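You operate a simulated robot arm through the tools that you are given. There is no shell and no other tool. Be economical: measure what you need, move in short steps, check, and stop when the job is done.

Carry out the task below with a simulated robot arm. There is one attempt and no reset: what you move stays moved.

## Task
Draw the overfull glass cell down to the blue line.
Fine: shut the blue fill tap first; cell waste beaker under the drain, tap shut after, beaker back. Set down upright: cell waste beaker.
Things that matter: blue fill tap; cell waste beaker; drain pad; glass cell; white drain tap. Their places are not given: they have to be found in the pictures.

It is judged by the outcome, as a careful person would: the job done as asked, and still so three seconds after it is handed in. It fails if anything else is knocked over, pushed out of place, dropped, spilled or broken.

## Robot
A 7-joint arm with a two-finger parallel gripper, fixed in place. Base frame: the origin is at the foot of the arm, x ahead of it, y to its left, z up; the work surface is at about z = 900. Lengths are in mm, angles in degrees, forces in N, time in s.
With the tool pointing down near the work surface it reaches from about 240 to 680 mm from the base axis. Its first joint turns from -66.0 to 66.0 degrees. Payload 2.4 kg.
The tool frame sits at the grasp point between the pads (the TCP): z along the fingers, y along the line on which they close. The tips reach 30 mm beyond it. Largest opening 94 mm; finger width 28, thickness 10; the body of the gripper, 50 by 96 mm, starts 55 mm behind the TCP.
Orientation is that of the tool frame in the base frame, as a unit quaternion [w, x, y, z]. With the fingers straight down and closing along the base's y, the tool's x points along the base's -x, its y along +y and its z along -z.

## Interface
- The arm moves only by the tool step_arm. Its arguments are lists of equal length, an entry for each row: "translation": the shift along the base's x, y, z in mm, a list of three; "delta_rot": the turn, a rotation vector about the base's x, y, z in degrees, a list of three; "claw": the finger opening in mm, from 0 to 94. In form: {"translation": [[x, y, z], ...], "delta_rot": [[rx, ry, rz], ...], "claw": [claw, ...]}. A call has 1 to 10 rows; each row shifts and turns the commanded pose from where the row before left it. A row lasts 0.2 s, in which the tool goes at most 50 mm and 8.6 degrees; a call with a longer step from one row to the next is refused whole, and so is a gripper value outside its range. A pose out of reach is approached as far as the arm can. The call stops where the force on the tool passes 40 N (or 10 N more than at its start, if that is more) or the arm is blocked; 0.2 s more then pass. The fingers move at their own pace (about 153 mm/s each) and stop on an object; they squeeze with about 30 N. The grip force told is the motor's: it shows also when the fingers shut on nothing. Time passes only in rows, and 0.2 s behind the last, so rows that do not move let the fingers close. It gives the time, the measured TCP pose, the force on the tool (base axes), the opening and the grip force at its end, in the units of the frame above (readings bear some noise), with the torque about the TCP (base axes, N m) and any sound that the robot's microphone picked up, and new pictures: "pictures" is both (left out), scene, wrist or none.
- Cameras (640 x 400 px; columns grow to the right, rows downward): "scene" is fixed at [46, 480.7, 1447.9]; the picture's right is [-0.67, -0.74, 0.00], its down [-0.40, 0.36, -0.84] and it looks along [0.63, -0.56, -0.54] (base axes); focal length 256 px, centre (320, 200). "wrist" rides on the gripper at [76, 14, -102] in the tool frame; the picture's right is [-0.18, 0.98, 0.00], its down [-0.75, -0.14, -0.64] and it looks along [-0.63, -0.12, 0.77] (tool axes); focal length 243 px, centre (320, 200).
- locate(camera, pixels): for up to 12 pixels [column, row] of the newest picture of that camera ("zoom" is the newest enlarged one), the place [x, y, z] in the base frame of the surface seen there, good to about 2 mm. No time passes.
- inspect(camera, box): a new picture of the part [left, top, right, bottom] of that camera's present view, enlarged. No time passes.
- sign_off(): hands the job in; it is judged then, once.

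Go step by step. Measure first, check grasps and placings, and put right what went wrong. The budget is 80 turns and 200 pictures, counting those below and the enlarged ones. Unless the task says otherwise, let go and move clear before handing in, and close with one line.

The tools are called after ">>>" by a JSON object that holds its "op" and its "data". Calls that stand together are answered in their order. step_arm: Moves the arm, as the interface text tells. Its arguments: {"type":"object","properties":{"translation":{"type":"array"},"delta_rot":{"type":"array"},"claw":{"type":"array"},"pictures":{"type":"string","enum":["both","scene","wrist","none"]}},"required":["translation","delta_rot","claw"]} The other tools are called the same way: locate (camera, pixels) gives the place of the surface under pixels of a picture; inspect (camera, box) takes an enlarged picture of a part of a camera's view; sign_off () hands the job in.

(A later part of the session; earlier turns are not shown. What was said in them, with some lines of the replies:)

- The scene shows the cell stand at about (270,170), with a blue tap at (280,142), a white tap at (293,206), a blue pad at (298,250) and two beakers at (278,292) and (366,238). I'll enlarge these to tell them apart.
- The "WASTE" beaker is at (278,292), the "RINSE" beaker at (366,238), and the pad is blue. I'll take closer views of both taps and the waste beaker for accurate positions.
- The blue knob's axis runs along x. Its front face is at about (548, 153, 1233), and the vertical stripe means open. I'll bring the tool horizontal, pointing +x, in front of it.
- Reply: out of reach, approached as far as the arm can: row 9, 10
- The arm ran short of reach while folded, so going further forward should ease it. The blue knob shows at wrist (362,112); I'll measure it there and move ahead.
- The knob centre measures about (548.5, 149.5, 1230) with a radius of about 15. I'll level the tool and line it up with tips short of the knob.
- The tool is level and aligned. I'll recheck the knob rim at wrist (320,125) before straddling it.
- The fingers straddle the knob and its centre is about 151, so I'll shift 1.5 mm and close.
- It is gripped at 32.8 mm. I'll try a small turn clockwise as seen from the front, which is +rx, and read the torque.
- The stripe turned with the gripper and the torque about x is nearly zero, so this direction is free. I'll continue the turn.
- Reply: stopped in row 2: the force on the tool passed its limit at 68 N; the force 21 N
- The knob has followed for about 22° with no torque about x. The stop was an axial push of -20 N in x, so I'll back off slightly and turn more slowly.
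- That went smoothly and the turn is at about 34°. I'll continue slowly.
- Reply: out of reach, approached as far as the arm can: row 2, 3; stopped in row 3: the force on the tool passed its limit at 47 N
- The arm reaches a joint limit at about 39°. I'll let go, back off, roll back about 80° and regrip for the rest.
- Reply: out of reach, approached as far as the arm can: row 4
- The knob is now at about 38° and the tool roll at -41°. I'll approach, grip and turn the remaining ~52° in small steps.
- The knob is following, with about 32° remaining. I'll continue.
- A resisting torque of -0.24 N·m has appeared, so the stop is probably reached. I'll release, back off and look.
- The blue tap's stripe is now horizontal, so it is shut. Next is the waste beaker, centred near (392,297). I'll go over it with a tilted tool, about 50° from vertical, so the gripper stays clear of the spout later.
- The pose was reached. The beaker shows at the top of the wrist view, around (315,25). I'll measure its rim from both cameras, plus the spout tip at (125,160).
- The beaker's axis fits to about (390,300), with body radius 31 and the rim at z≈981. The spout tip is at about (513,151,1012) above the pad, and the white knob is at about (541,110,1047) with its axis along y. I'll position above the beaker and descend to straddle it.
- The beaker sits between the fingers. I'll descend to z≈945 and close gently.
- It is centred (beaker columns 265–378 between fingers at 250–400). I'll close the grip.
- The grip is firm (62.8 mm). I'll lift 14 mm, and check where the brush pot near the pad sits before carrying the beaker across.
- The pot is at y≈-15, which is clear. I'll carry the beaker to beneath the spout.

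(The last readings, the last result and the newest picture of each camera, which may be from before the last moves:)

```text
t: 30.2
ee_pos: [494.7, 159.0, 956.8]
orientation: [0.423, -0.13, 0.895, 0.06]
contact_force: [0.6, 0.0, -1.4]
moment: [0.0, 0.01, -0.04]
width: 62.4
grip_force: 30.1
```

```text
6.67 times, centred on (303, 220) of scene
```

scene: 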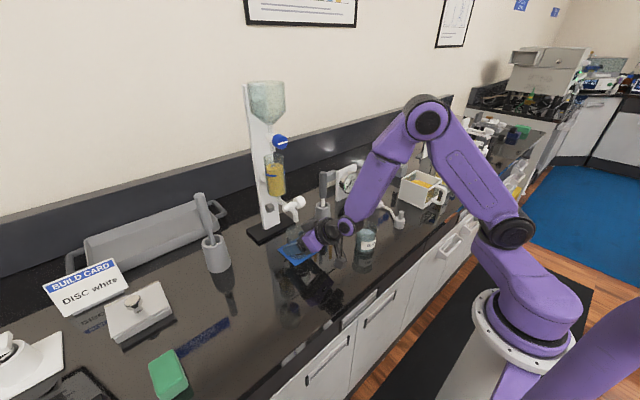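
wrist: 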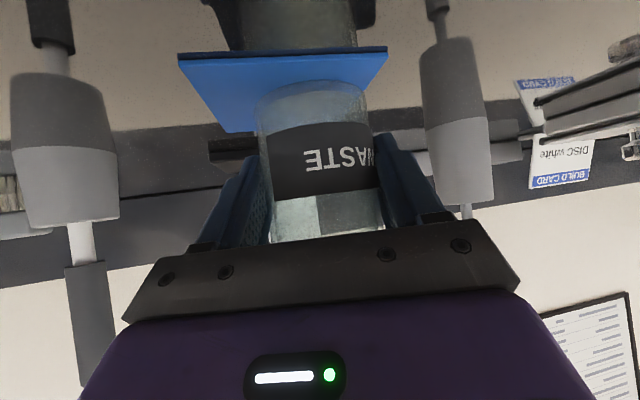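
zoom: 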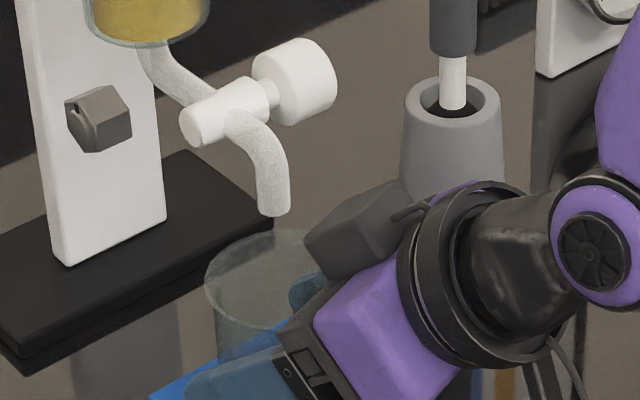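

I'm 15 mm short in x and 9 in y. I'll finish the alignment, then lower onto the pad.

>>> {"op": "step_arm", "data": {"translation": [[8, -5, 0], [7.5, -4, 0], [0, 0, 0], [0, 0, -4], [0, 0, -3], [0, 0, 0]], "delta_rot": [[0, 0, 0], [0, 0, 0], [0, 0, 0], [0, 0, 0], [0, 0, 0], [0, 0, 0]], "claw": [52, 52, 52, 52, 52, 52]}}

>>> {"op": "inspect", "data": {"camera": "scene", "box": [255, 190, 351, 250]}}

```text
t: 31.6
ee_pos: [509.6, 151.7, 951.3]
orientation: [0.423, -0.13, 0.895, 0.061]
contact_force: [-0.3, 0.1, -1.1]
moment: [-0.05, 0.01, 0.03]
width: 62.9
grip_force: 29.2
```

scene: 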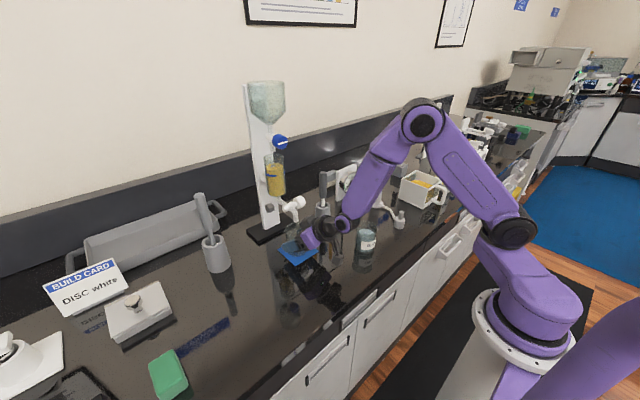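
wrist: 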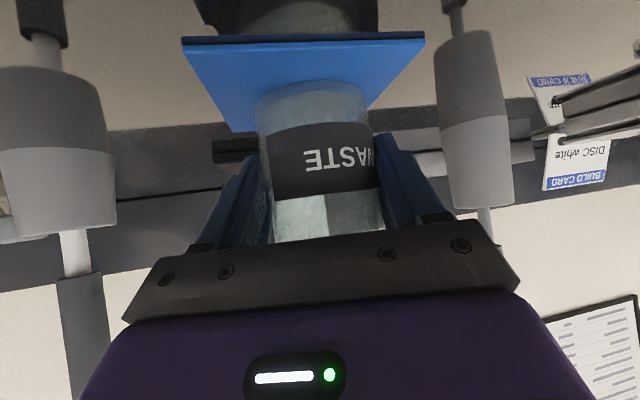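

```text
6.67 times, centred on (303, 220) of scene
```

zoom: 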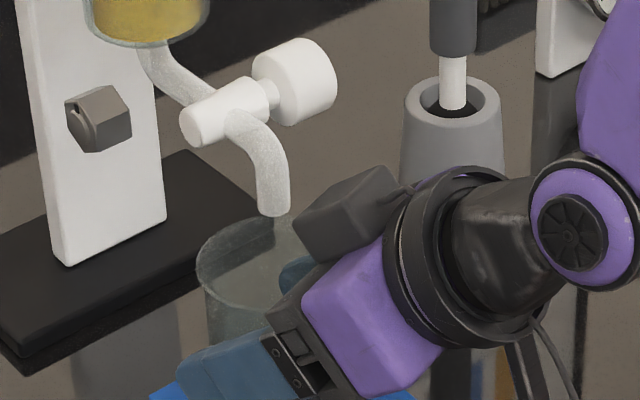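

By ray, the spout tip is at about (517,152) and the beaker axis at about (513,152.5). I'll nudge +3 mm in x and set down.

>>> {"op": "step_arm", "data": {"translation": [[3, -0.5, 0], [0, 0, -1.5], [0, 0, -1], [0, 0, -0.7], [0, 0, 0]], "delta_rot": [[0, 0, 0], [0, 0, 0], [0, 0, 0], [0, 0, 0], [0, 0, 0]], "claw": [52, 52, 52, 52, 52], "pictures": "none"}}

```text
t: 32.8
ee_pos: [515.5, 153.1, 948.7]
orientation: [0.424, -0.129, 0.895, 0.061]
contact_force: [-5.2, -4.6, 11.7]
moment: [-0.5, 0.13, -0.16]
width: 62.7
grip_force: 29.9
```

There is contact at about 12 N, so the beaker is down. I'll open and withdraw backward along the tool axis.

>>> {"op": "step_arm", "data": {"translation": [[0, 0, 0.5], [0, 0, 0], [0, 0, 0], [-15, -4.4, 8], [-18.6, -5.5, 12], [-18.6, -5.5, 15.8], [-18.6, -5.5, 15.8], [-18.6, -5.5, 15.8], [0, 0, 0]], "delta_rot": [[0, 0, 0], [0, 0, 0], [0, 0, 0], [0, 0, 0], [0, 0, 0], [0, 0, 0], [0, 0, 0], [0, 0, 0], [0, 0, 0]], "claw": [70, 82, 86, 88, 88, 88, 88, 88, 88]}}

>>> {"op": "inspect", "data": {"camera": "scene", "box": [245, 190, 341, 280]}}

```text
t: 34.8
ee_pos: [422.5, 125.2, 1015.3]
orientation: [0.423, -0.131, 0.895, 0.061]
contact_force: [0.0, 0.5, -0.5]
moment: [0.01, -0.01, 0.0]
width: 88.0
grip_force: 0.0
```

scene: 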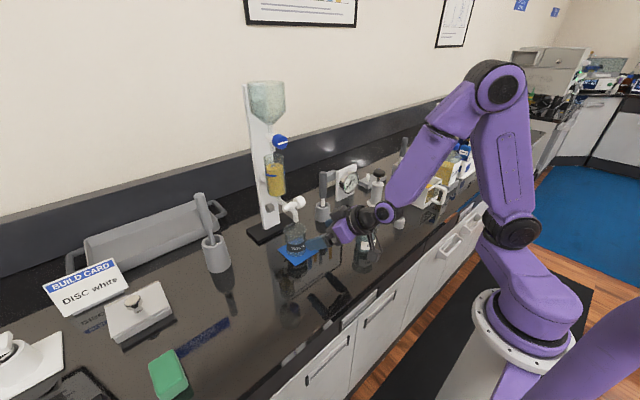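
wrist: 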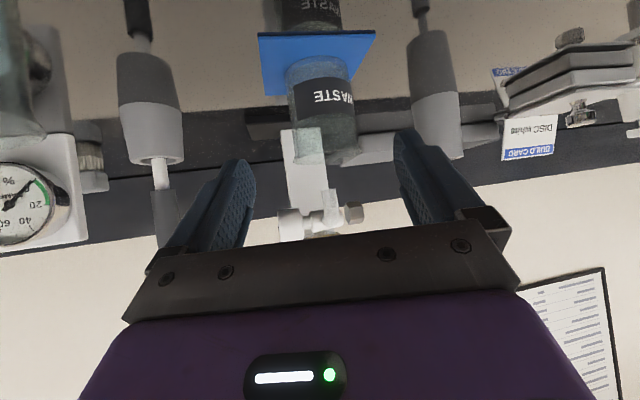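

```text
4.44 times, centred on (293, 235) of scene
```

zoom: 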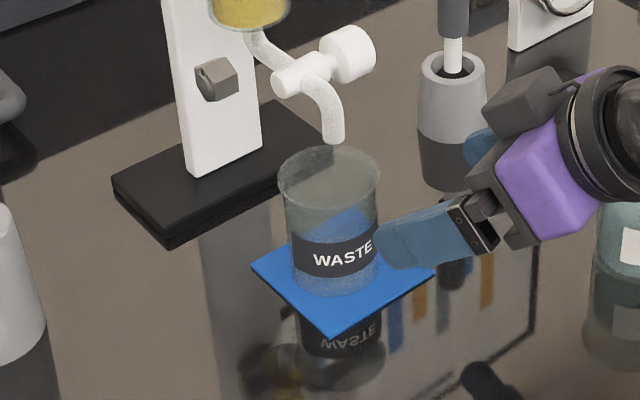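

The beaker stands under the spout on the pad. For the white tap (knob at ~(547,111,1047), axis along y), I'll roll the gripper -90° about its axis. Then it can clamp the knob's diameter and turn it by pitching, with the camera on the -y side to see the knob face.

>>> {"op": "step_arm", "data": {"translation": [[0, -5, 12], [0, -5, 12], [0, -5, 12], [0, -5, 12], [0, 0, 12], [0, 0, 0], [0, 0, 0], [0, 0, 0], [0, 0, 0], [0, 0, 0]], "delta_rot": [[0, 0, -8], [0, 0, -8], [-6.4, 0, 5.4], [-6.4, 0, 5.4], [-6.4, 0, 5.4], [-6.4, 0, 5.4], [-6.4, 0, 5.4], [-6.4, 0, 5.4], [-6.4, 0, 5.4], [0, 0, 0]], "claw": [88, 88, 88, 88, 80, 80, 80, 80, 80, 80]}}

```text
t: 37.0
ee_pos: [424.4, 106.4, 1075.6]
orientation: [0.369, -0.45, 0.788, -0.202]
contact_force: [0.1, -0.6, 0.8]
moment: [0.01, 0.03, 0.03]
width: 80.1
grip_force: 0.1
```

scene: 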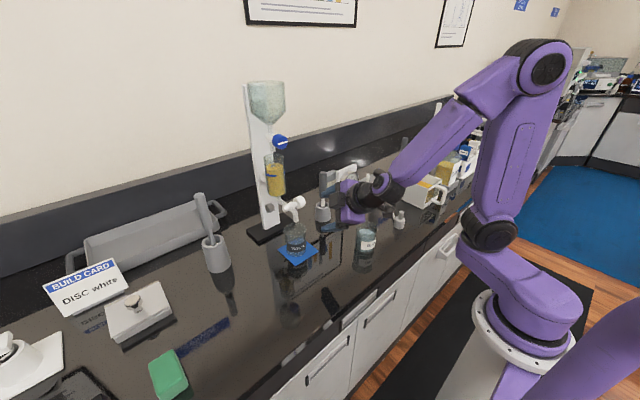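
wrist: 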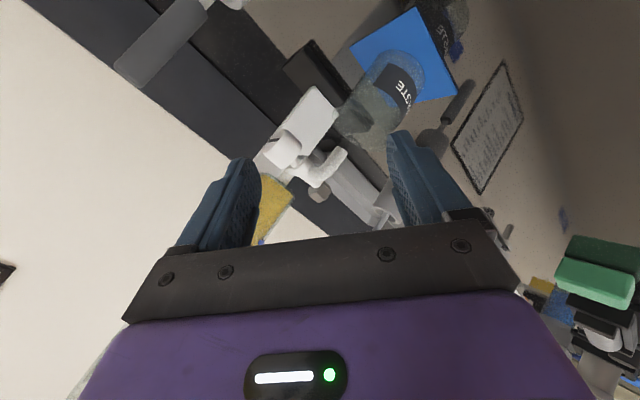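

The roll is working and the knob shows at (283,150). I'll finish the remaining ~30° and zoom in on the knob face.

>>> {"op": "step_arm", "data": {"translation": [[0, 0, 0], [0, 0, 0], [0, 0, 0], [0, 0, 0], [0, 0, 0]], "delta_rot": [[-6.1, 0, 5.1], [-6.1, 0, 5.1], [-6.1, 0, 5.1], [-6.1, 0, 5.1], [0, 0, 0]], "claw": [80, 80, 80, 80, 80], "pictures": "wrist"}}

>>> {"op": "inspect", "data": {"camera": "wrist", "box": [220, 80, 380, 180]}}

```text
t: 38.2
ee_pos: [426.5, 106.4, 1075.5]
orientation: [-0.297, 0.649, -0.635, 0.295]
contact_force: [0.8, 0.0, 0.4]
moment: [-0.02, -0.04, 0.0]
width: 80.1
grip_force: 0.0
```

wrist: 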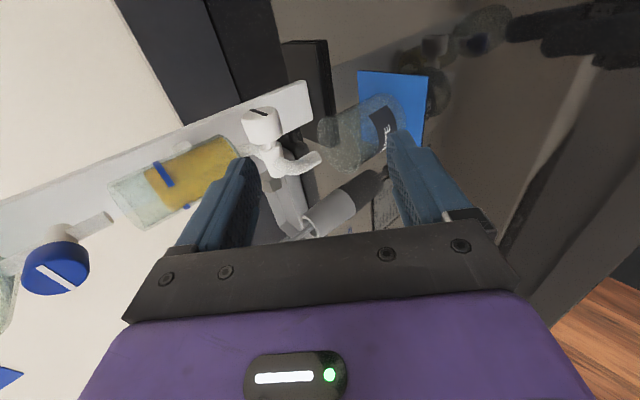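

```text
4.00 times, centred on (300, 130) of wrist
```

zoom: 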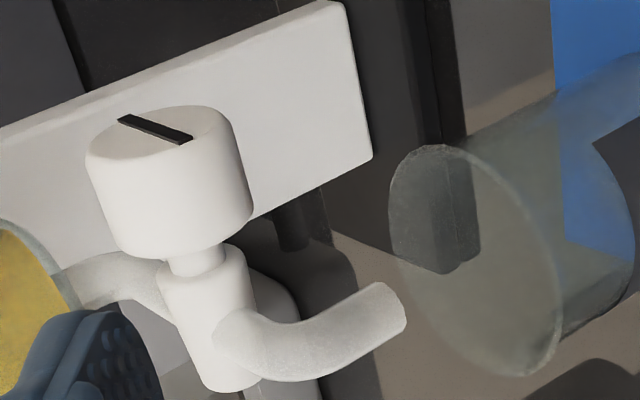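

The black stripe on the knob face is visible. I'll measure its ends and the face outline.

>>> {"op": "locate", "data": {"camera": "zoom", "pixels": [[125, 120], [185, 138], [165, 125], [92, 145], [225, 125], [160, 200], [165, 250], [240, 210], [100, 190], [155, 108]]}}

```text
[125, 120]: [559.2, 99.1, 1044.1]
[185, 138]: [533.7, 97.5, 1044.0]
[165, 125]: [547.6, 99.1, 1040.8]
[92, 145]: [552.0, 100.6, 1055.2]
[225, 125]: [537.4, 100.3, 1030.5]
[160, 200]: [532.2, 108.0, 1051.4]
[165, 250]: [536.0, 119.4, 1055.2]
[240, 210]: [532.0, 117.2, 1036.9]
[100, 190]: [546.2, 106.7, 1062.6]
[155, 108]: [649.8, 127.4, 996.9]
```

The stripe runs along x, so the tap is shut. The knob is centred at (547,110,1044) with radius ~16. I'll approach along the tool axis and straddle it.

>>> {"op": "step_arm", "data": {"translation": [[19, 0.4, 2], [19, 0.4, 2], [19, 0.4, 2], [18, 0.4, 1], [0, 0, 0]], "delta_rot": [[0, 0, 0], [0, 0, 0], [0, 0, 0], [0, 0, 0], [0, 0, 0]], "claw": [70, 60, 56, 56, 56]}}

>>> {"op": "locate", "data": {"camera": "wrist", "pixels": [[260, 110], [300, 110], [260, 130], [280, 120]]}}

```text
t: 39.4
ee_pos: [498.8, 107.3, 1084.2]
orientation: [-0.298, 0.647, -0.637, 0.295]
contact_force: [0.1, -0.4, -0.3]
moment: [-0.01, 0.01, 0.0]
width: 56.2
grip_force: 0.0
```

scene: 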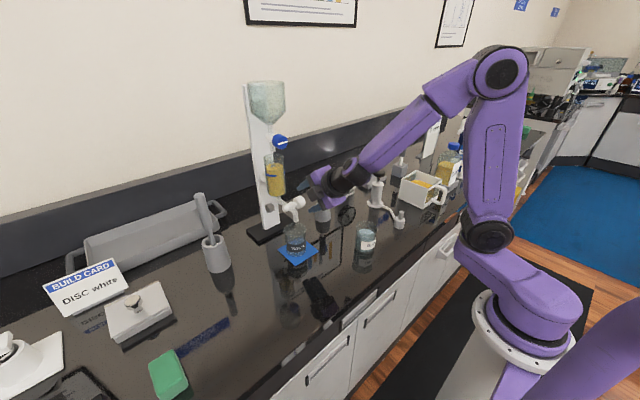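
wrist: 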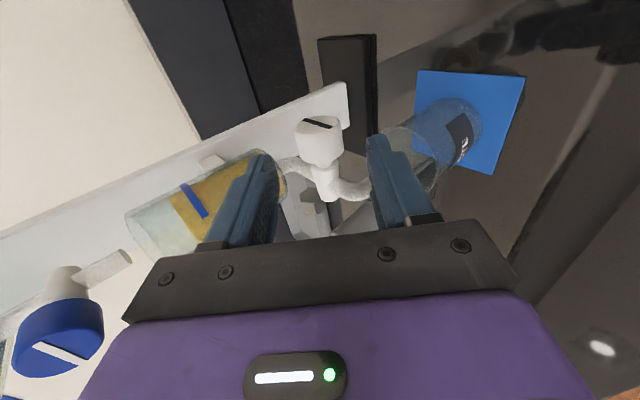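

```text
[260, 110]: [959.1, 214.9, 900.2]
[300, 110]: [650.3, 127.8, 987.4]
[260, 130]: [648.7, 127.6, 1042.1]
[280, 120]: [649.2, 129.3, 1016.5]
```

The knob lies between the fingers at (320,145). I'll slide in along the tool axis.

>>> {"op": "step_arm", "data": {"translation": [[12, 0.2, -10], [12, 0.2, -10], [12, 0.2, -10], [10, 0.2, -9.5], [0, 0, 0]], "delta_rot": [[0, 0, 0], [0, 0, 0], [0, 0, 0], [0, 0, 0], [0, 0, 0]], "claw": [56, 56, 56, 56, 56]}}

```text
t: 40.6
ee_pos: [546.3, 108.8, 1043.7]
orientation: [-0.298, 0.647, -0.636, 0.295]
contact_force: [-0.2, 0.2, -0.3]
moment: [0.02, -0.03, 0.0]
width: 56.0
grip_force: 0.1
```

scene: 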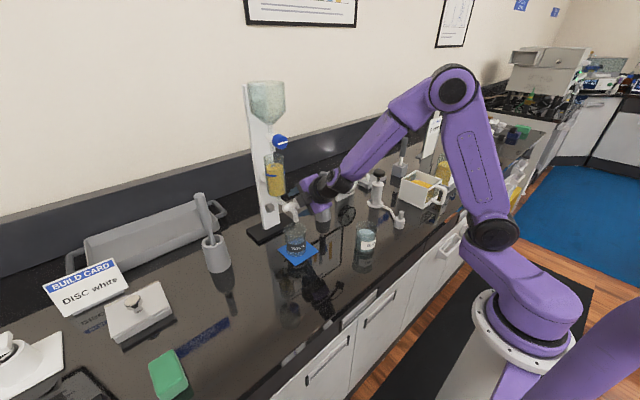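
wrist: 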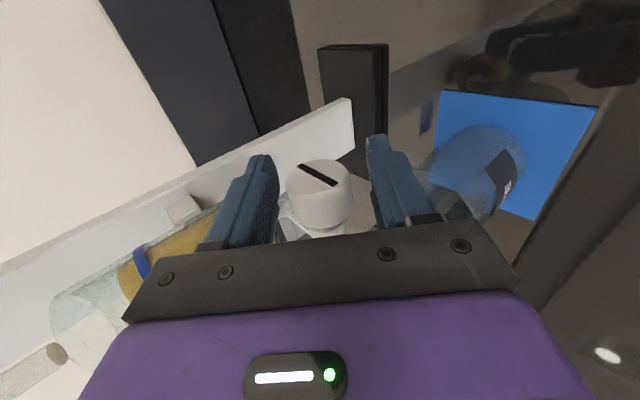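

The knob is centred between the fingers. I'll close, then test a small -ry turn.

>>> {"op": "step_arm", "data": {"translation": [[0, 0, 0], [0, 0, 0], [0, 0, 0]], "delta_rot": [[0, 0, 0], [0, 0, 0], [0, 0, 0]], "claw": [40, 25, 25], "pictures": "none"}}

>>> {"op": "step_arm", "data": {"translation": [[0, 0, 0], [0, 0, 0], [0, 0, 0]], "delta_rot": [[0, -3, 0], [0, -3, 0], [0, 0, 0]], "claw": [25, 25, 25], "pictures": "wrist"}}

```text
t: 41.4
ee_pos: [547.2, 106.4, 1043.0]
orientation: [-0.298, 0.647, -0.636, 0.296]
contact_force: [6.9, 1.6, 3.3]
moment: [0.07, -0.01, -0.08]
width: 38.0
grip_force: 44.8
```

```text
t: 42.2
ee_pos: [546.4, 108.1, 1043.2]
orientation: [-0.332, 0.631, -0.619, 0.33]
contact_force: [7.8, 2.1, 17.8]
moment: [-0.39, -0.01, -0.57]
width: 38.0
grip_force: 44.9
```

wrist: 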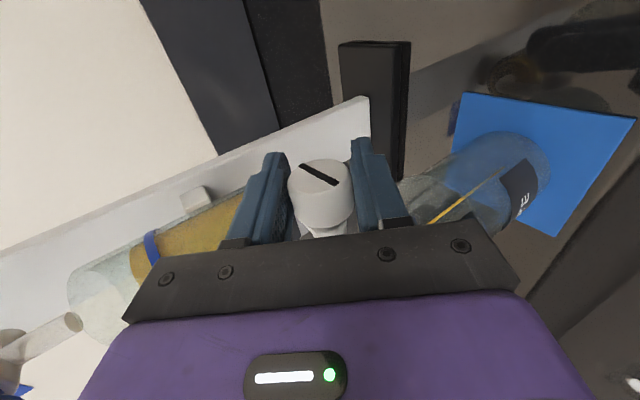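

A yellow stream is already running into the beaker, seen at wrist (465,200), so -ry opens it. I'll check the level and the stream from the scene.

>>> {"op": "step_arm", "data": {"translation": [[0, 0, 0]], "delta_rot": [[0, 0, 0]], "claw": [25], "pictures": "scene"}}

>>> {"op": "inspect", "data": {"camera": "scene", "box": [253, 145, 301, 205]}}

>>> {"op": "inspect", "data": {"camera": "scene", "box": [258, 200, 338, 275]}}

```text
t: 42.6
ee_pos: [547.2, 107.8, 1043.8]
orientation: [-0.332, 0.631, -0.619, 0.33]
contact_force: [6.0, -0.4, 19.7]
moment: [0.01, 0.0, -0.1]
width: 37.9
grip_force: 45.2
```

scene: 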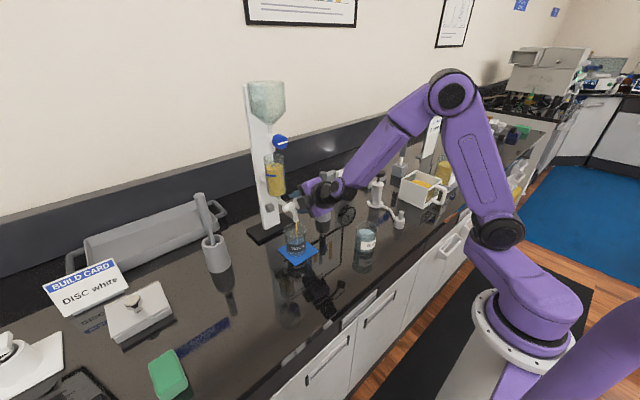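

```text
6.67 times, centred on (277, 175) of scene
```

zoom: 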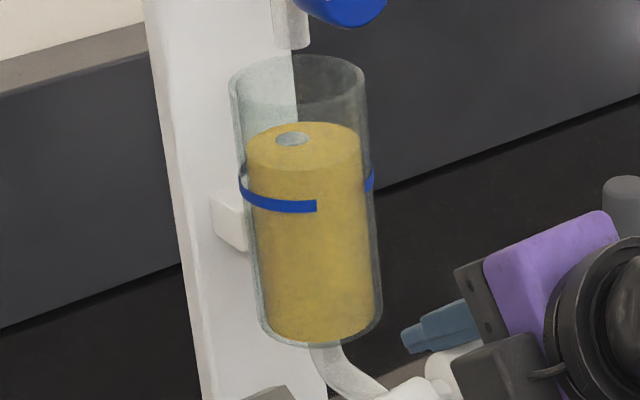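

```text
5.33 times, centred on (298, 238) of scene
```

zoom: 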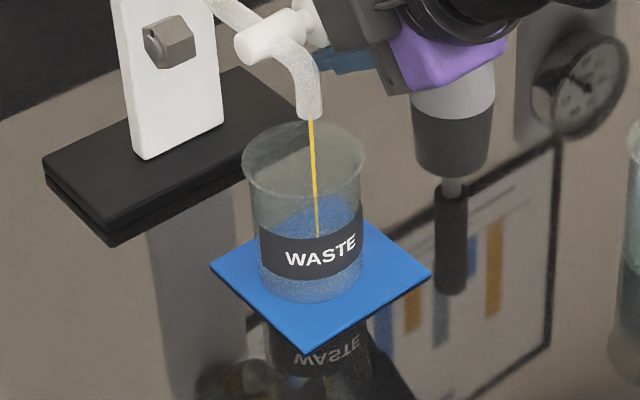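

A thin stream lands inside the beaker. The liquid surface is still ~36 zoom px above the line. I'll wait 2 s to gauge the flow rate.

>>> {"op": "step_arm", "data": {"translation": [[0, 0, 0], [0, 0, 0], [0, 0, 0], [0, 0, 0], [0, 0, 0], [0, 0, 0], [0, 0, 0], [0, 0, 0], [0, 0, 0], [0, 0, 0]], "delta_rot": [[0, 0, 0], [0, 0, 0], [0, 0, 0], [0, 0, 0], [0, 0, 0], [0, 0, 0], [0, 0, 0], [0, 0, 0], [0, 0, 0], [0, 0, 0]], "claw": [25, 25, 25, 25, 25, 25, 25, 25, 25, 25], "pictures": "none"}}

>>> {"op": "inspect", "data": {"camera": "scene", "box": [253, 145, 301, 205]}}

```text
t: 44.8
ee_pos: [546.2, 107.8, 1043.9]
orientation: [-0.332, 0.63, -0.62, 0.33]
contact_force: [5.5, -1.5, 22.3]
moment: [0.27, -0.01, -0.1]
width: 37.9
grip_force: 45.7
```

```text
6.67 times, centred on (277, 175) of scene
```

zoom: 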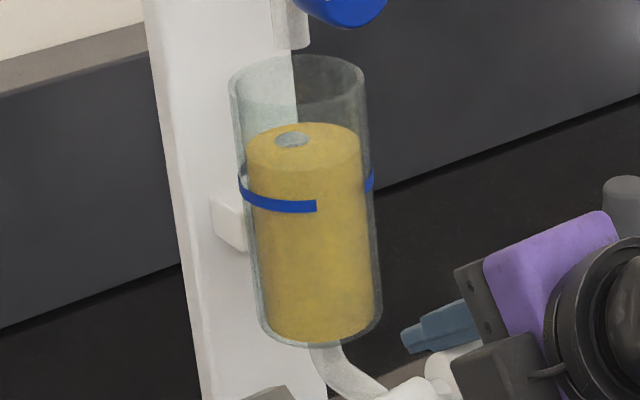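

The level barely changed, so the flow is slow. I'll open further by 24° and relieve the vertical force a little.

>>> {"op": "step_arm", "data": {"translation": [[0, 0, 0.5], [0, 0, 0], [0, 0, 0], [0, 0, 0], [0, 0, 0], [0, 0, 0], [0, 0, 0], [0, 0, 0], [0, 0, 0], [0, 0, 0]], "delta_rot": [[0, -3, 0], [0, -3, 0], [0, -3, 0], [0, -3, 0], [0, -3, 0], [0, -3, 0], [0, -3, 0], [0, -3, 0], [0, 0, 0], [0, 0, 0]], "claw": [25, 25, 25, 25, 25, 25, 25, 25, 25, 25], "pictures": "scene"}}

>>> {"op": "inspect", "data": {"camera": "scene", "box": [253, 145, 301, 205]}}

>>> {"op": "inspect", "data": {"camera": "scene", "box": [258, 200, 338, 275]}}

```text
t: 47.0
ee_pos: [545.8, 106.9, 1044.3]
orientation: [-0.451, 0.549, -0.538, 0.453]
contact_force: [11.7, -13.2, 5.2]
moment: [0.11, -0.04, -0.42]
width: 37.8
grip_force: 45.3
```

scene: 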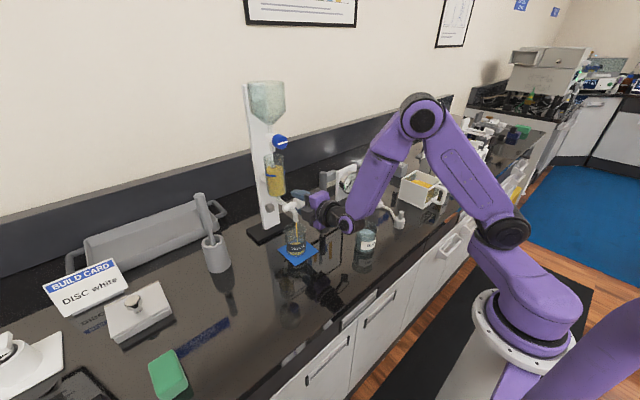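

```text
6.67 times, centred on (277, 175) of scene
```

zoom: 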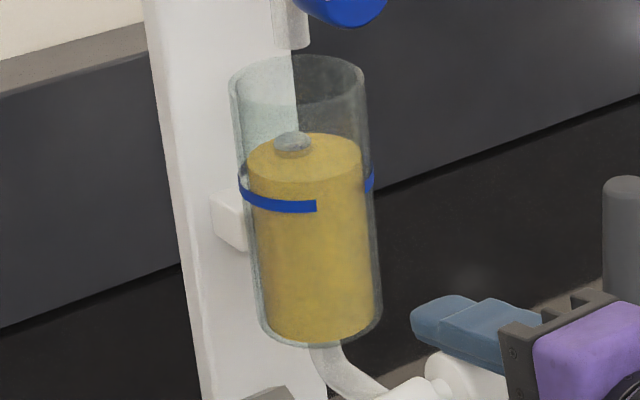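

```text
5.33 times, centred on (298, 238) of scene
```

zoom: 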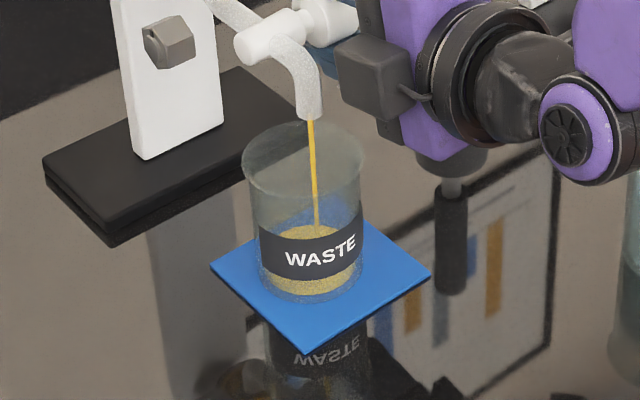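

The level dropped about 12 px in 2 s. About 22 px remain to the line. I'll wait 1.2 s more and remeasure.

>>> {"op": "step_arm", "data": {"translation": [[0, 0, 0], [0, 0, 0], [0, 0, 0], [0, 0, 0], [0, 0, 0]], "delta_rot": [[0, 0, 0], [0, 0, 0], [0, 0, 0], [0, 0, 0], [0, 0, 0]], "claw": [25, 25, 25, 25, 25], "pictures": "none"}}

>>> {"op": "inspect", "data": {"camera": "scene", "box": [261, 160, 293, 180]}}

```text
t: 48.2
ee_pos: [546.5, 107.7, 1043.0]
orientation: [-0.451, 0.55, -0.539, 0.453]
contact_force: [7.1, -17.3, 2.1]
moment: [-0.03, -0.03, -0.05]
width: 37.5
grip_force: 45.0
```

```text
16.00 times, centred on (277, 170) of scene
```

zoom: 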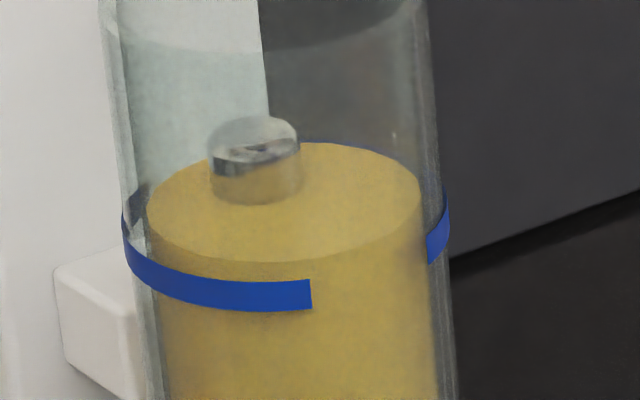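

About 19 px (at 16×) remain and it is falling ~28 px/s. I'll close most of the way now, leaving the trickle.

>>> {"op": "step_arm", "data": {"translation": [[0, 0, 0], [0, 0, 0], [0, 0, 0], [0, 0, 0]], "delta_rot": [[0, 6, 0], [0, 6, 0], [0, 6, 0], [0, 6, 0]], "claw": [25, 25, 25, 25], "pictures": "scene"}}

>>> {"op": "inspect", "data": {"camera": "scene", "box": [261, 160, 293, 180]}}

```text
t: 49.2
ee_pos: [546.3, 108.0, 1043.3]
orientation: [-0.331, 0.631, -0.619, 0.331]
contact_force: [-19.0, -20.4, 18.5]
moment: [-0.25, -0.02, -0.19]
width: 37.8
grip_force: 45.2
```

scene: 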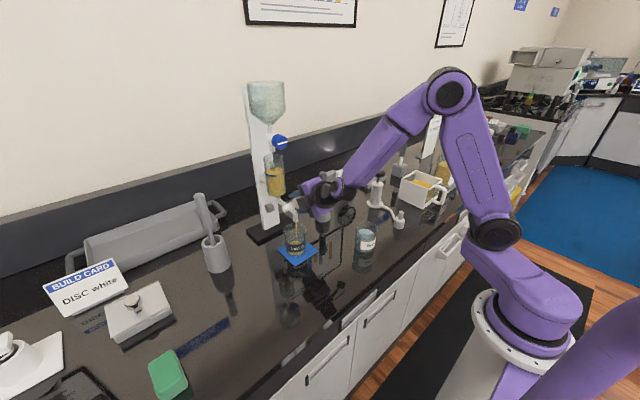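

```text
16.00 times, centred on (277, 170) of scene
```

zoom: 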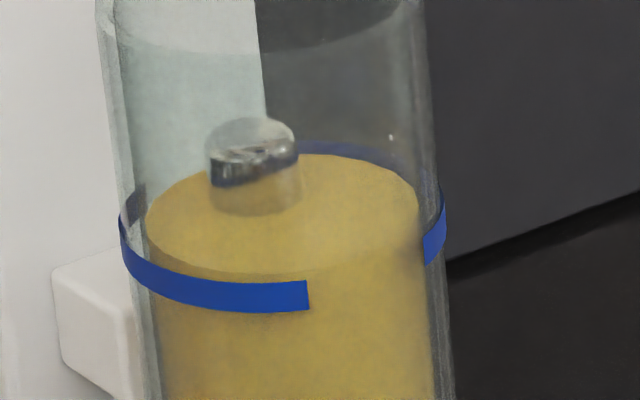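

Now about 6 px (at 16×) above the line with only a trickle. I'll check with height readings.

>>> {"op": "locate", "data": {"camera": "zoom", "pixels": [[350, 180], [320, 230], [220, 250], [180, 230], [390, 200], [200, 290], [260, 297], [150, 268], [435, 235], [300, 296], [250, 350]]}}

```text
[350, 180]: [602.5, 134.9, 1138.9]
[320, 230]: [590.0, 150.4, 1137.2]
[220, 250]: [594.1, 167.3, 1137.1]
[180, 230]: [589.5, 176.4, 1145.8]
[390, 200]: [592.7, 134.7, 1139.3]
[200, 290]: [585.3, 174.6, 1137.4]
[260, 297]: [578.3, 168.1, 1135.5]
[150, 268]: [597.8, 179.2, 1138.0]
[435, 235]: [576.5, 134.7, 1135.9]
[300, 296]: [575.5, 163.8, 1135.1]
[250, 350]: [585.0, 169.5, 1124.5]
```

The liquid is at z≈1138 and the band at ≈1136.3, so about 1.5 mm to go. I'll let the trickle run 2 s and remeasure.

>>> {"op": "step_arm", "data": {"translation": [[0, 0, 0], [0, 0, 0], [0, 0, 0], [0, 0, 0], [0, 0, 0], [0, 0, 0], [0, 0, 0], [0, 0, 0], [0, 0, 0]], "delta_rot": [[0, 0, 0], [0, 0, 0], [0, 0, 0], [0, 0, 0], [0, 0, 0], [0, 0, 0], [0, 0, 0], [0, 0, 0], [0, 0, 0]], "claw": [25, 25, 25, 25, 25, 25, 25, 25, 25], "pictures": "none"}}

>>> {"op": "inspect", "data": {"camera": "scene", "box": [261, 160, 293, 180]}}

>>> {"op": "locate", "data": {"camera": "zoom", "pixels": [[340, 180], [320, 230], [250, 250], [270, 250], [360, 200], [200, 290], [260, 297], [150, 268], [435, 235], [300, 296]]}}

```text
t: 51.2
ee_pos: [546.4, 108.3, 1044.2]
orientation: [-0.331, 0.63, -0.62, 0.33]
contact_force: [-12.0, -20.1, 26.6]
moment: [0.47, -0.01, 0.24]
width: 37.7
grip_force: 44.9
```

```text
16.00 times, centred on (277, 170) of scene
```

zoom: 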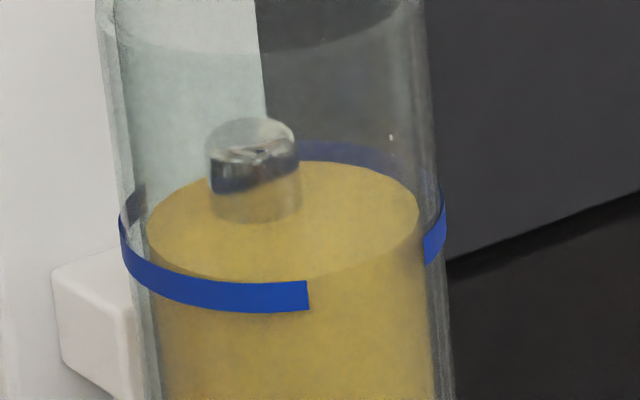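

```text
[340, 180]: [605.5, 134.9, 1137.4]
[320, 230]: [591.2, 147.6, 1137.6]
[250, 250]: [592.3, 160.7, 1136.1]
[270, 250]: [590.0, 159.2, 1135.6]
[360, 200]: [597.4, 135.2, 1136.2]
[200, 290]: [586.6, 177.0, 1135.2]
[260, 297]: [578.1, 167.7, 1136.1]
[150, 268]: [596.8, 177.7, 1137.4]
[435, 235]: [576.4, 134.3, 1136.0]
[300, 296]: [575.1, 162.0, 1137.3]
```

The liquid averages 1136.6 against the band at 1136.4, so it is on the line. I'll shut the tap fully while relieving the side forces.

>>> {"op": "step_arm", "data": {"translation": [[-0.4, -0.7, 0.7], [0, 0, 0], [0, 0, 0], [0, 0, 0]], "delta_rot": [[0, 3, 0], [0, 3, 0], [0, 2, 0], [0, 0, 0]], "claw": [25, 25, 25, 25], "pictures": "both"}}

>>> {"op": "inspect", "data": {"camera": "scene", "box": [258, 200, 338, 275]}}

```text
t: 52.2
ee_pos: [546.1, 108.5, 1044.3]
orientation: [-0.286, 0.653, -0.641, 0.284]
contact_force: [3.8, -4.6, 10.6]
moment: [-0.72, -0.02, -0.76]
width: 37.6
grip_force: 44.9
```

scene: 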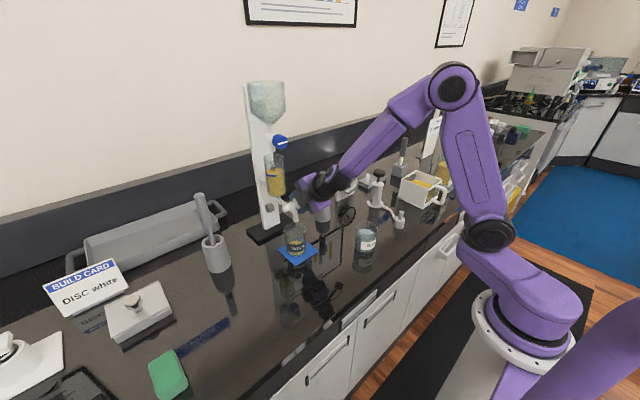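
wrist: 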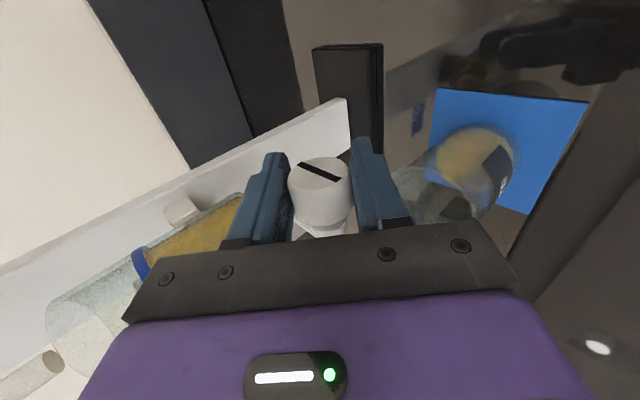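

```text
5.33 times, centred on (298, 238) of scene
```

zoom: 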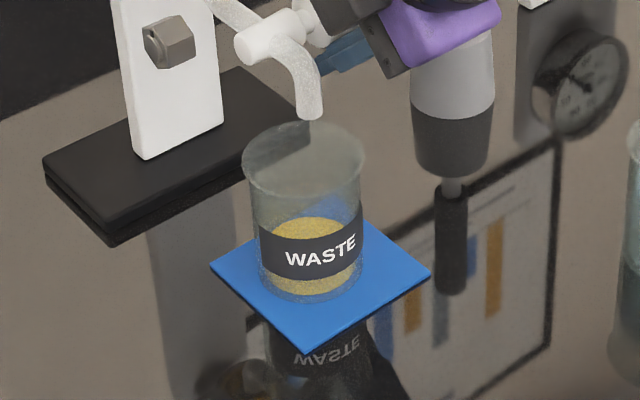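

The stream has stopped and the stripe is back to horizontal. I'll release, withdraw along the tool axis and recheck.

>>> {"op": "step_arm", "data": {"translation": [[0, 0, 0], [0, 0, 0], [-15, 0, 13], [-19, 0, 16], [-19, 0, 16], [-19, 0, 16], [-19, 0, 10], [0, 0, 0]], "delta_rot": [[0, 0, 0], [0, 0, 0], [0, 0, 0], [0, 0, 0], [0, 0, 0], [0, 0, 0], [0, 0, 0], [0, 0, 0]], "claw": [50, 58, 58, 58, 58, 58, 58, 58], "pictures": "both"}}

>>> {"op": "inspect", "data": {"camera": "scene", "box": [261, 160, 293, 180]}}

>>> {"op": "inspect", "data": {"camera": "wrist", "box": [220, 80, 380, 180]}}

>>> {"op": "locate", "data": {"camera": "wrist", "pixels": [[440, 140], [430, 160], [420, 145]]}}

```text
t: 54.0
ee_pos: [454.8, 107.2, 1117.7]
orientation: [-0.285, 0.653, -0.641, 0.284]
contact_force: [0.4, 0.4, -0.2]
moment: [0.01, -0.01, -0.04]
width: 58.0
grip_force: 0.2
```

scene: 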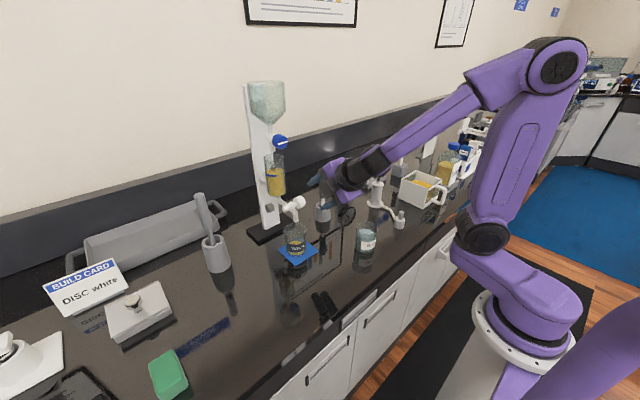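
wrist: 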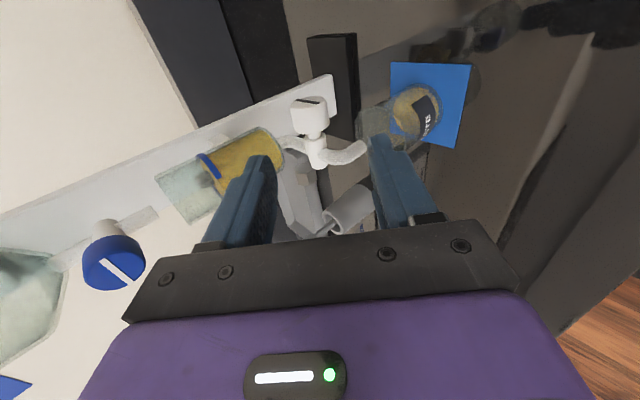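

```text
16.00 times, centred on (277, 170) of scene
```

zoom: 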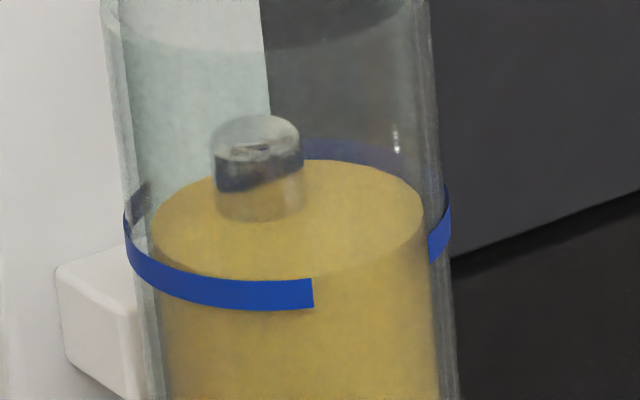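

```text
4.00 times, centred on (300, 130) of wrist
```

zoom: 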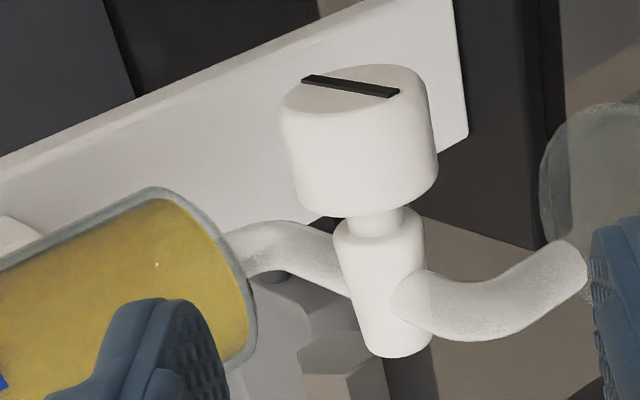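

```text
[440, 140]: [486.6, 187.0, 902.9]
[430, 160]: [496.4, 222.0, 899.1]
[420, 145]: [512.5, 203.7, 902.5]
```

The level sits on the line and the white stripe is horizontal. Now I'll unroll the gripper and come back for the beaker.

>>> {"op": "step_arm", "data": {"translation": [[-8, 0, 0], [-8, 0, 0], [-8, 0, 0], [-8, 2, 0], [0, 2, 0], [0, 2, 0], [0, 2, 0], [0, 3, 0], [0, 3, 0], [0, 3, 0]], "delta_rot": [[6.03, 0, -5.53], [6.03, 0, -5.53], [6.03, 0, -5.53], [6.03, 0, -5.53], [6.03, 0, -5.53], [6.03, 0, -5.53], [6.03, 0, -5.53], [6.03, 0, -5.53], [6.03, 0, -5.53], [6.03, 0, -5.53]], "claw": [60, 70, 80, 90, 90, 90, 90, 90, 90, 90], "pictures": "none"}}

>>> {"op": "step_arm", "data": {"translation": [[0, 0, -20], [0, 0, -20], [0, 0, -20], [0, 0, -20], [0, 0, -20], [0, 0, 0]], "delta_rot": [[6.03, 0, -5.53], [0, -2.5, 0], [0, 0, 8], [0, 0, 8], [0, 0, 0], [0, 0, 0]], "claw": [92, 92, 92, 92, 92, 92], "pictures": "both"}}

```text
t: 56.2
ee_pos: [423.1, 123.7, 1115.6]
orientation: [0.406, -0.07, 0.911, -0.031]
contact_force: [-0.6, -0.6, -0.7]
moment: [0.01, 0.03, 0.02]
width: 90.2
grip_force: 0.1
```

```text
t: 57.6
ee_pos: [421.7, 123.6, 1015.2]
orientation: [0.423, -0.132, 0.895, 0.056]
contact_force: [0.5, 0.4, 0.4]
moment: [-0.03, 0.01, 0.03]
width: 91.9
grip_force: 0.0
```

scene: 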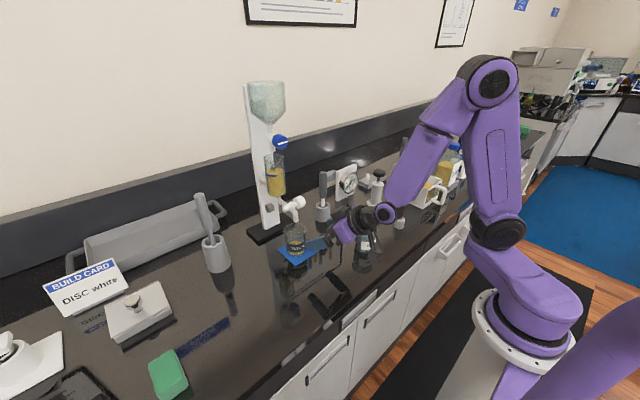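
wrist: 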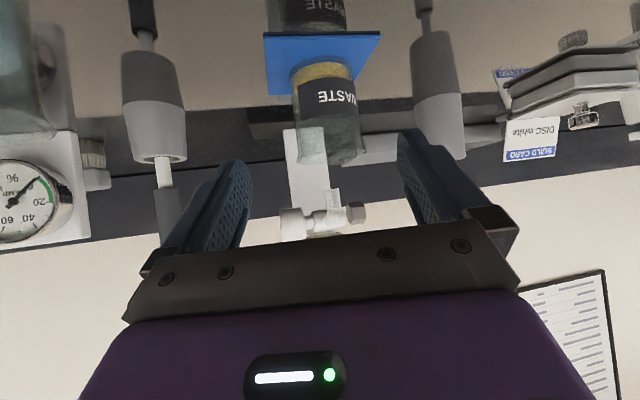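

The pose matches the retreat pose. I'll retrace the withdrawal to straddle the beaker.

>>> {"op": "step_arm", "data": {"translation": [[18.6, 5.8, -15.8], [18.6, 5.8, -15.8], [18.6, 5.8, -15.8], [18.6, 5.8, -11], [17, 5, -8], [0, 0, 0]], "delta_rot": [[0, 0, 0], [0, 0, 0], [0, 0, 0], [0, 0, 0], [0, 0, 0], [0, 0, 0]], "claw": [92, 92, 92, 92, 92, 92], "pictures": "wrist"}}

```text
t: 59.0
ee_pos: [510.8, 152.5, 948.1]
orientation: [0.422, -0.133, 0.895, 0.056]
contact_force: [0.2, -0.4, 0.2]
moment: [-0.01, 0.02, 0.01]
width: 92.1
grip_force: 0.2
```

wrist: 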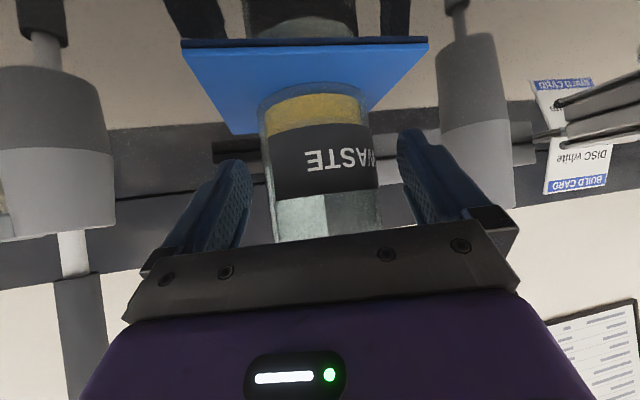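

The beaker is centred between the fingers. I'll close and lift 12 mm, which keeps it clear of the spout.

>>> {"op": "step_arm", "data": {"translation": [[2, 0, 0], [0, 0, 0], [0, 0, 0], [0, 0, 0], [0, 0, 4], [0, 0, 8], [0, 0, 0]], "delta_rot": [[0, 0, 0], [0, 0, 0], [0, 0, 0], [0, 0, 0], [0, 0, 0], [0, 0, 0], [0, 0, 0]], "claw": [75, 62, 52, 52, 52, 52, 52], "pictures": "both"}}

```text
t: 60.6
ee_pos: [515.1, 153.4, 959.3]
orientation: [0.423, -0.133, 0.895, 0.056]
contact_force: [-0.2, 1.0, -0.8]
moment: [0.02, 0.0, -0.03]
width: 62.4
grip_force: 29.7
```

scene: 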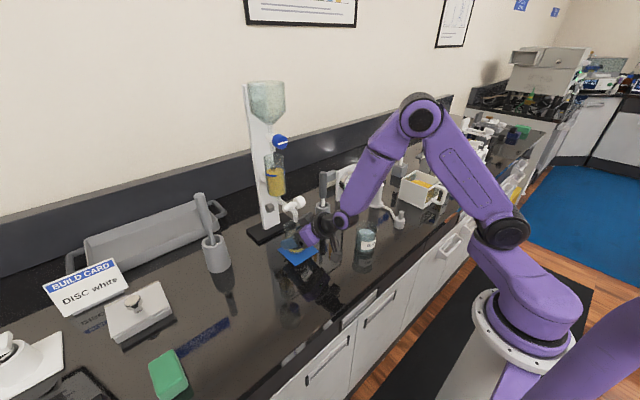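
wrist: 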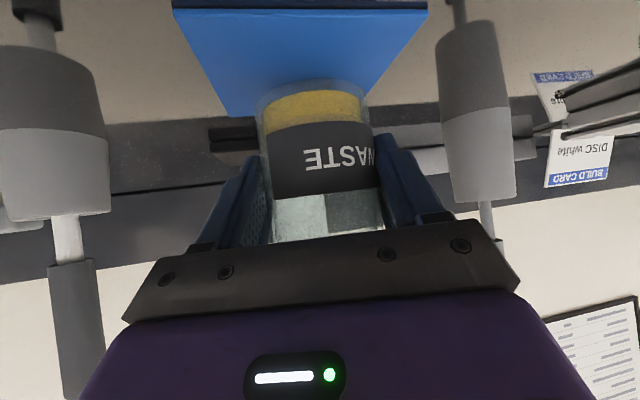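

It is held upright. I'll carry it back slowly along the reverse path.

>>> {"op": "step_arm", "data": {"translation": [[-6, 7, 0], [-11, 12.6, 0], [-11, 12.6, 0], [-11, 12.6, 0], [-11, 12.6, 0], [-11, 12.6, 0], [-11, 12.6, 0], [-11, 12.6, 0], [-11, 12.6, 0], [-11, 12.6, 0]], "delta_rot": [[0, 0, 2], [0, 0, 2], [0, 0, 2], [0, 0, 2], [0, 0, 2], [0, 0, 2], [0, 0, 2], [0, 0, 2], [0, 0, 2], [0, 0, 2]], "claw": [52, 52, 52, 52, 52, 52, 52, 52, 52, 52], "pictures": "none"}}

>>> {"op": "step_arm", "data": {"translation": [[-11, 12.6, 0], [-8, 9, 0], [0, 0, 0], [0, 0, 0]], "delta_rot": [[0, 0, 0], [0, 0, 0], [0, 0, 0], [0, 0, 0]], "claw": [52, 52, 52, 52], "pictures": "both"}}

```text
t: 62.8
ee_pos: [409.7, 272.3, 959.7]
orientation: [0.407, -0.286, 0.858, 0.129]
contact_force: [0.2, 0.9, -1.0]
moment: [-0.02, 0.03, 0.02]
width: 62.3
grip_force: 30.3
```

```text
t: 63.8
ee_pos: [391.2, 296.0, 959.1]
orientation: [0.407, -0.286, 0.858, 0.129]
contact_force: [0.3, 0.2, -0.7]
moment: [0.0, 0.04, -0.01]
width: 62.4
grip_force: 30.0
```

scene: 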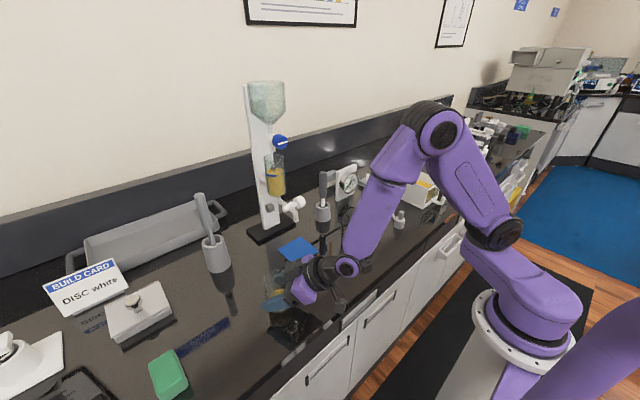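
wrist: 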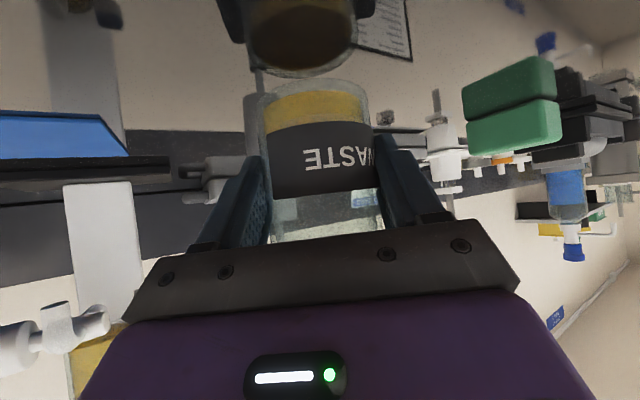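

I'm within 4 mm. I'll adjust by (-3.5,+2.5), then lower gently to z≈945.

>>> {"op": "step_arm", "data": {"translation": [[-3.5, 2.5, 0], [0, 0, -5], [0, 0, -5], [0, 0, -3], [0, 0, -1], [0, 0, 0]], "delta_rot": [[0, 0, 0], [0, 0, 0], [0, 0, 0], [0, 0, 0], [0, 0, 0], [0, 0, 0]], "claw": [52, 52, 52, 52, 52, 52], "pictures": "wrist"}}

```text
t: 65.2
ee_pos: [387.7, 297.8, 947.1]
orientation: [0.407, -0.286, 0.858, 0.129]
contact_force: [0.6, 0.0, -1.1]
moment: [0.01, 0.06, -0.02]
width: 62.5
grip_force: 29.9
```

wrist: 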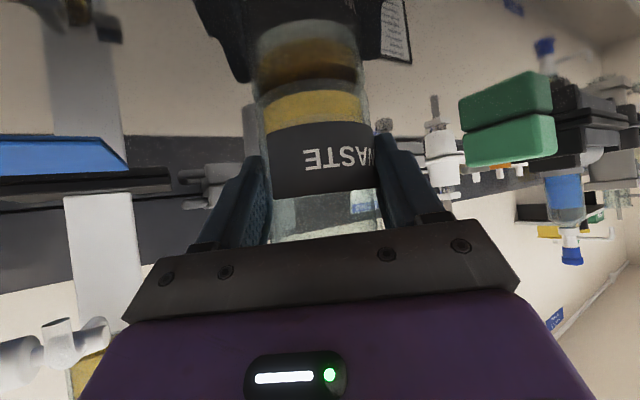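

There is no contact yet, so I'll lower in 0.7–1 mm steps.

>>> {"op": "step_arm", "data": {"translation": [[0, 0, -1], [0, 0, -0.7], [0, 0, -0.7], [0, 0, 0]], "delta_rot": [[0, 0, 0], [0, 0, 0], [0, 0, 0], [0, 0, 0]], "claw": [52, 52, 52, 52], "pictures": "none"}}

```text
t: 66.2
ee_pos: [387.4, 298.6, 947.0]
orientation: [0.408, -0.285, 0.858, 0.129]
contact_force: [-4.5, -3.9, 13.8]
moment: [-0.52, -0.05, -0.12]
width: 62.2
grip_force: 30.0
```

Contact is at 14 N. I'll open, then withdraw along the tool axis.

>>> {"op": "step_arm", "data": {"translation": [[0, 0, 0.5], [0, 0, 0], [0, 0, 0], [0, 0, 20], [0, 0, 20], [-10, -8, 25], [-15, -12, 25], [-15, -12, 25], [0, 0, 25], [0, 0, 0]], "delta_rot": [[0, 0, 0], [0, 0, 0], [0, 0, 0], [0, 0, 0], [0, 0, 0], [0, 0, 0], [0, 0, 0], [0, 0, 0], [0, 0, 0], [0, 0, 0]], "claw": [70, 84, 94, 94, 94, 94, 94, 94, 94, 94], "pictures": "both"}}

>>> {"op": "inspect", "data": {"camera": "scene", "box": [222, 260, 350, 340]}}

>>> {"op": "inspect", "data": {"camera": "scene", "box": [261, 160, 293, 180]}}

>>> {"op": "inspect", "data": {"camera": "scene", "box": [240, 120, 352, 280]}}

```text
t: 68.4
ee_pos: [349.0, 263.5, 1084.2]
orientation: [0.406, -0.287, 0.858, 0.13]
contact_force: [0.1, 0.4, 0.5]
moment: [0.0, 0.0, 0.02]
width: 93.9
grip_force: 0.0
```

scene: 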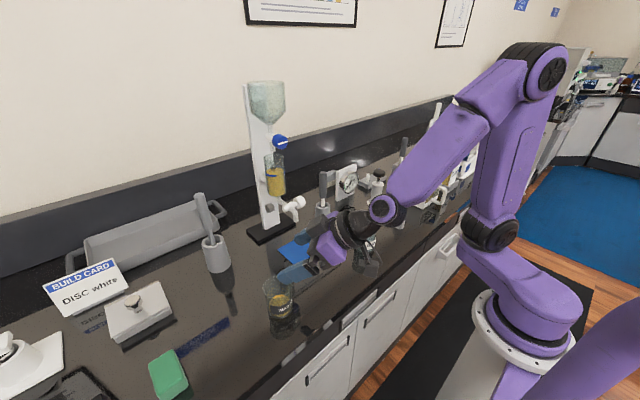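
wrist: 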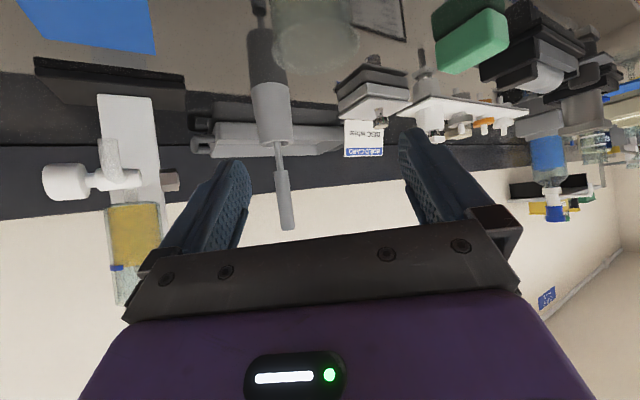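

```text
5.00 times, centred on (286, 300) of scene
```

zoom: 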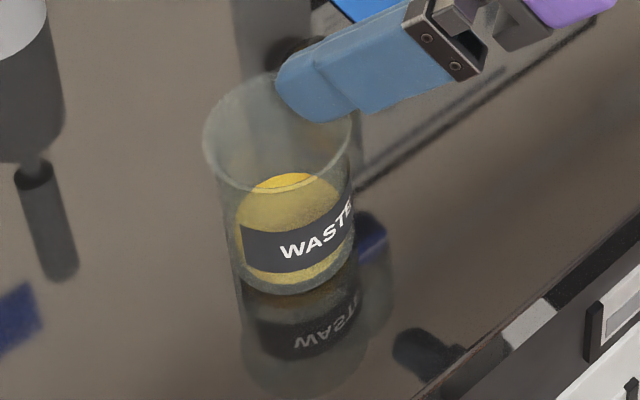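

```text
16.00 times, centred on (277, 170) of scene
```

zoom: 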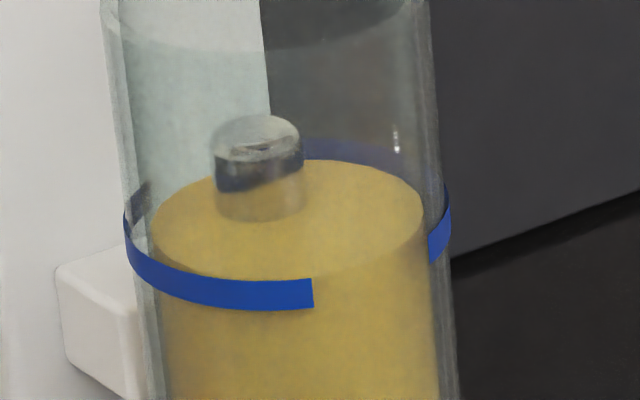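

```text
2.50 times, centred on (296, 200) of scene
```

zoom: 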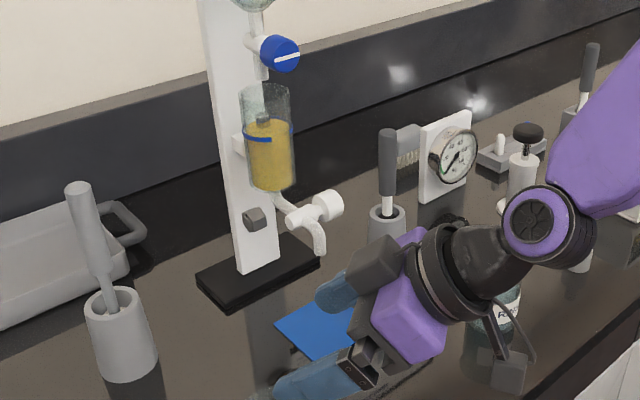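

The level has been unchanged at the blue line since t=54. Both taps are shut, and the beaker stands upright in its original spot with the gripper clear. I'll hand it in.

>>> {"op": "sign_off", "data": {}}

```text
The job is handed in.
```

The glass cell is drawn down to the blue line, with the blue fill tap and white drain tap both shut and the waste beaker back upright in its original place.
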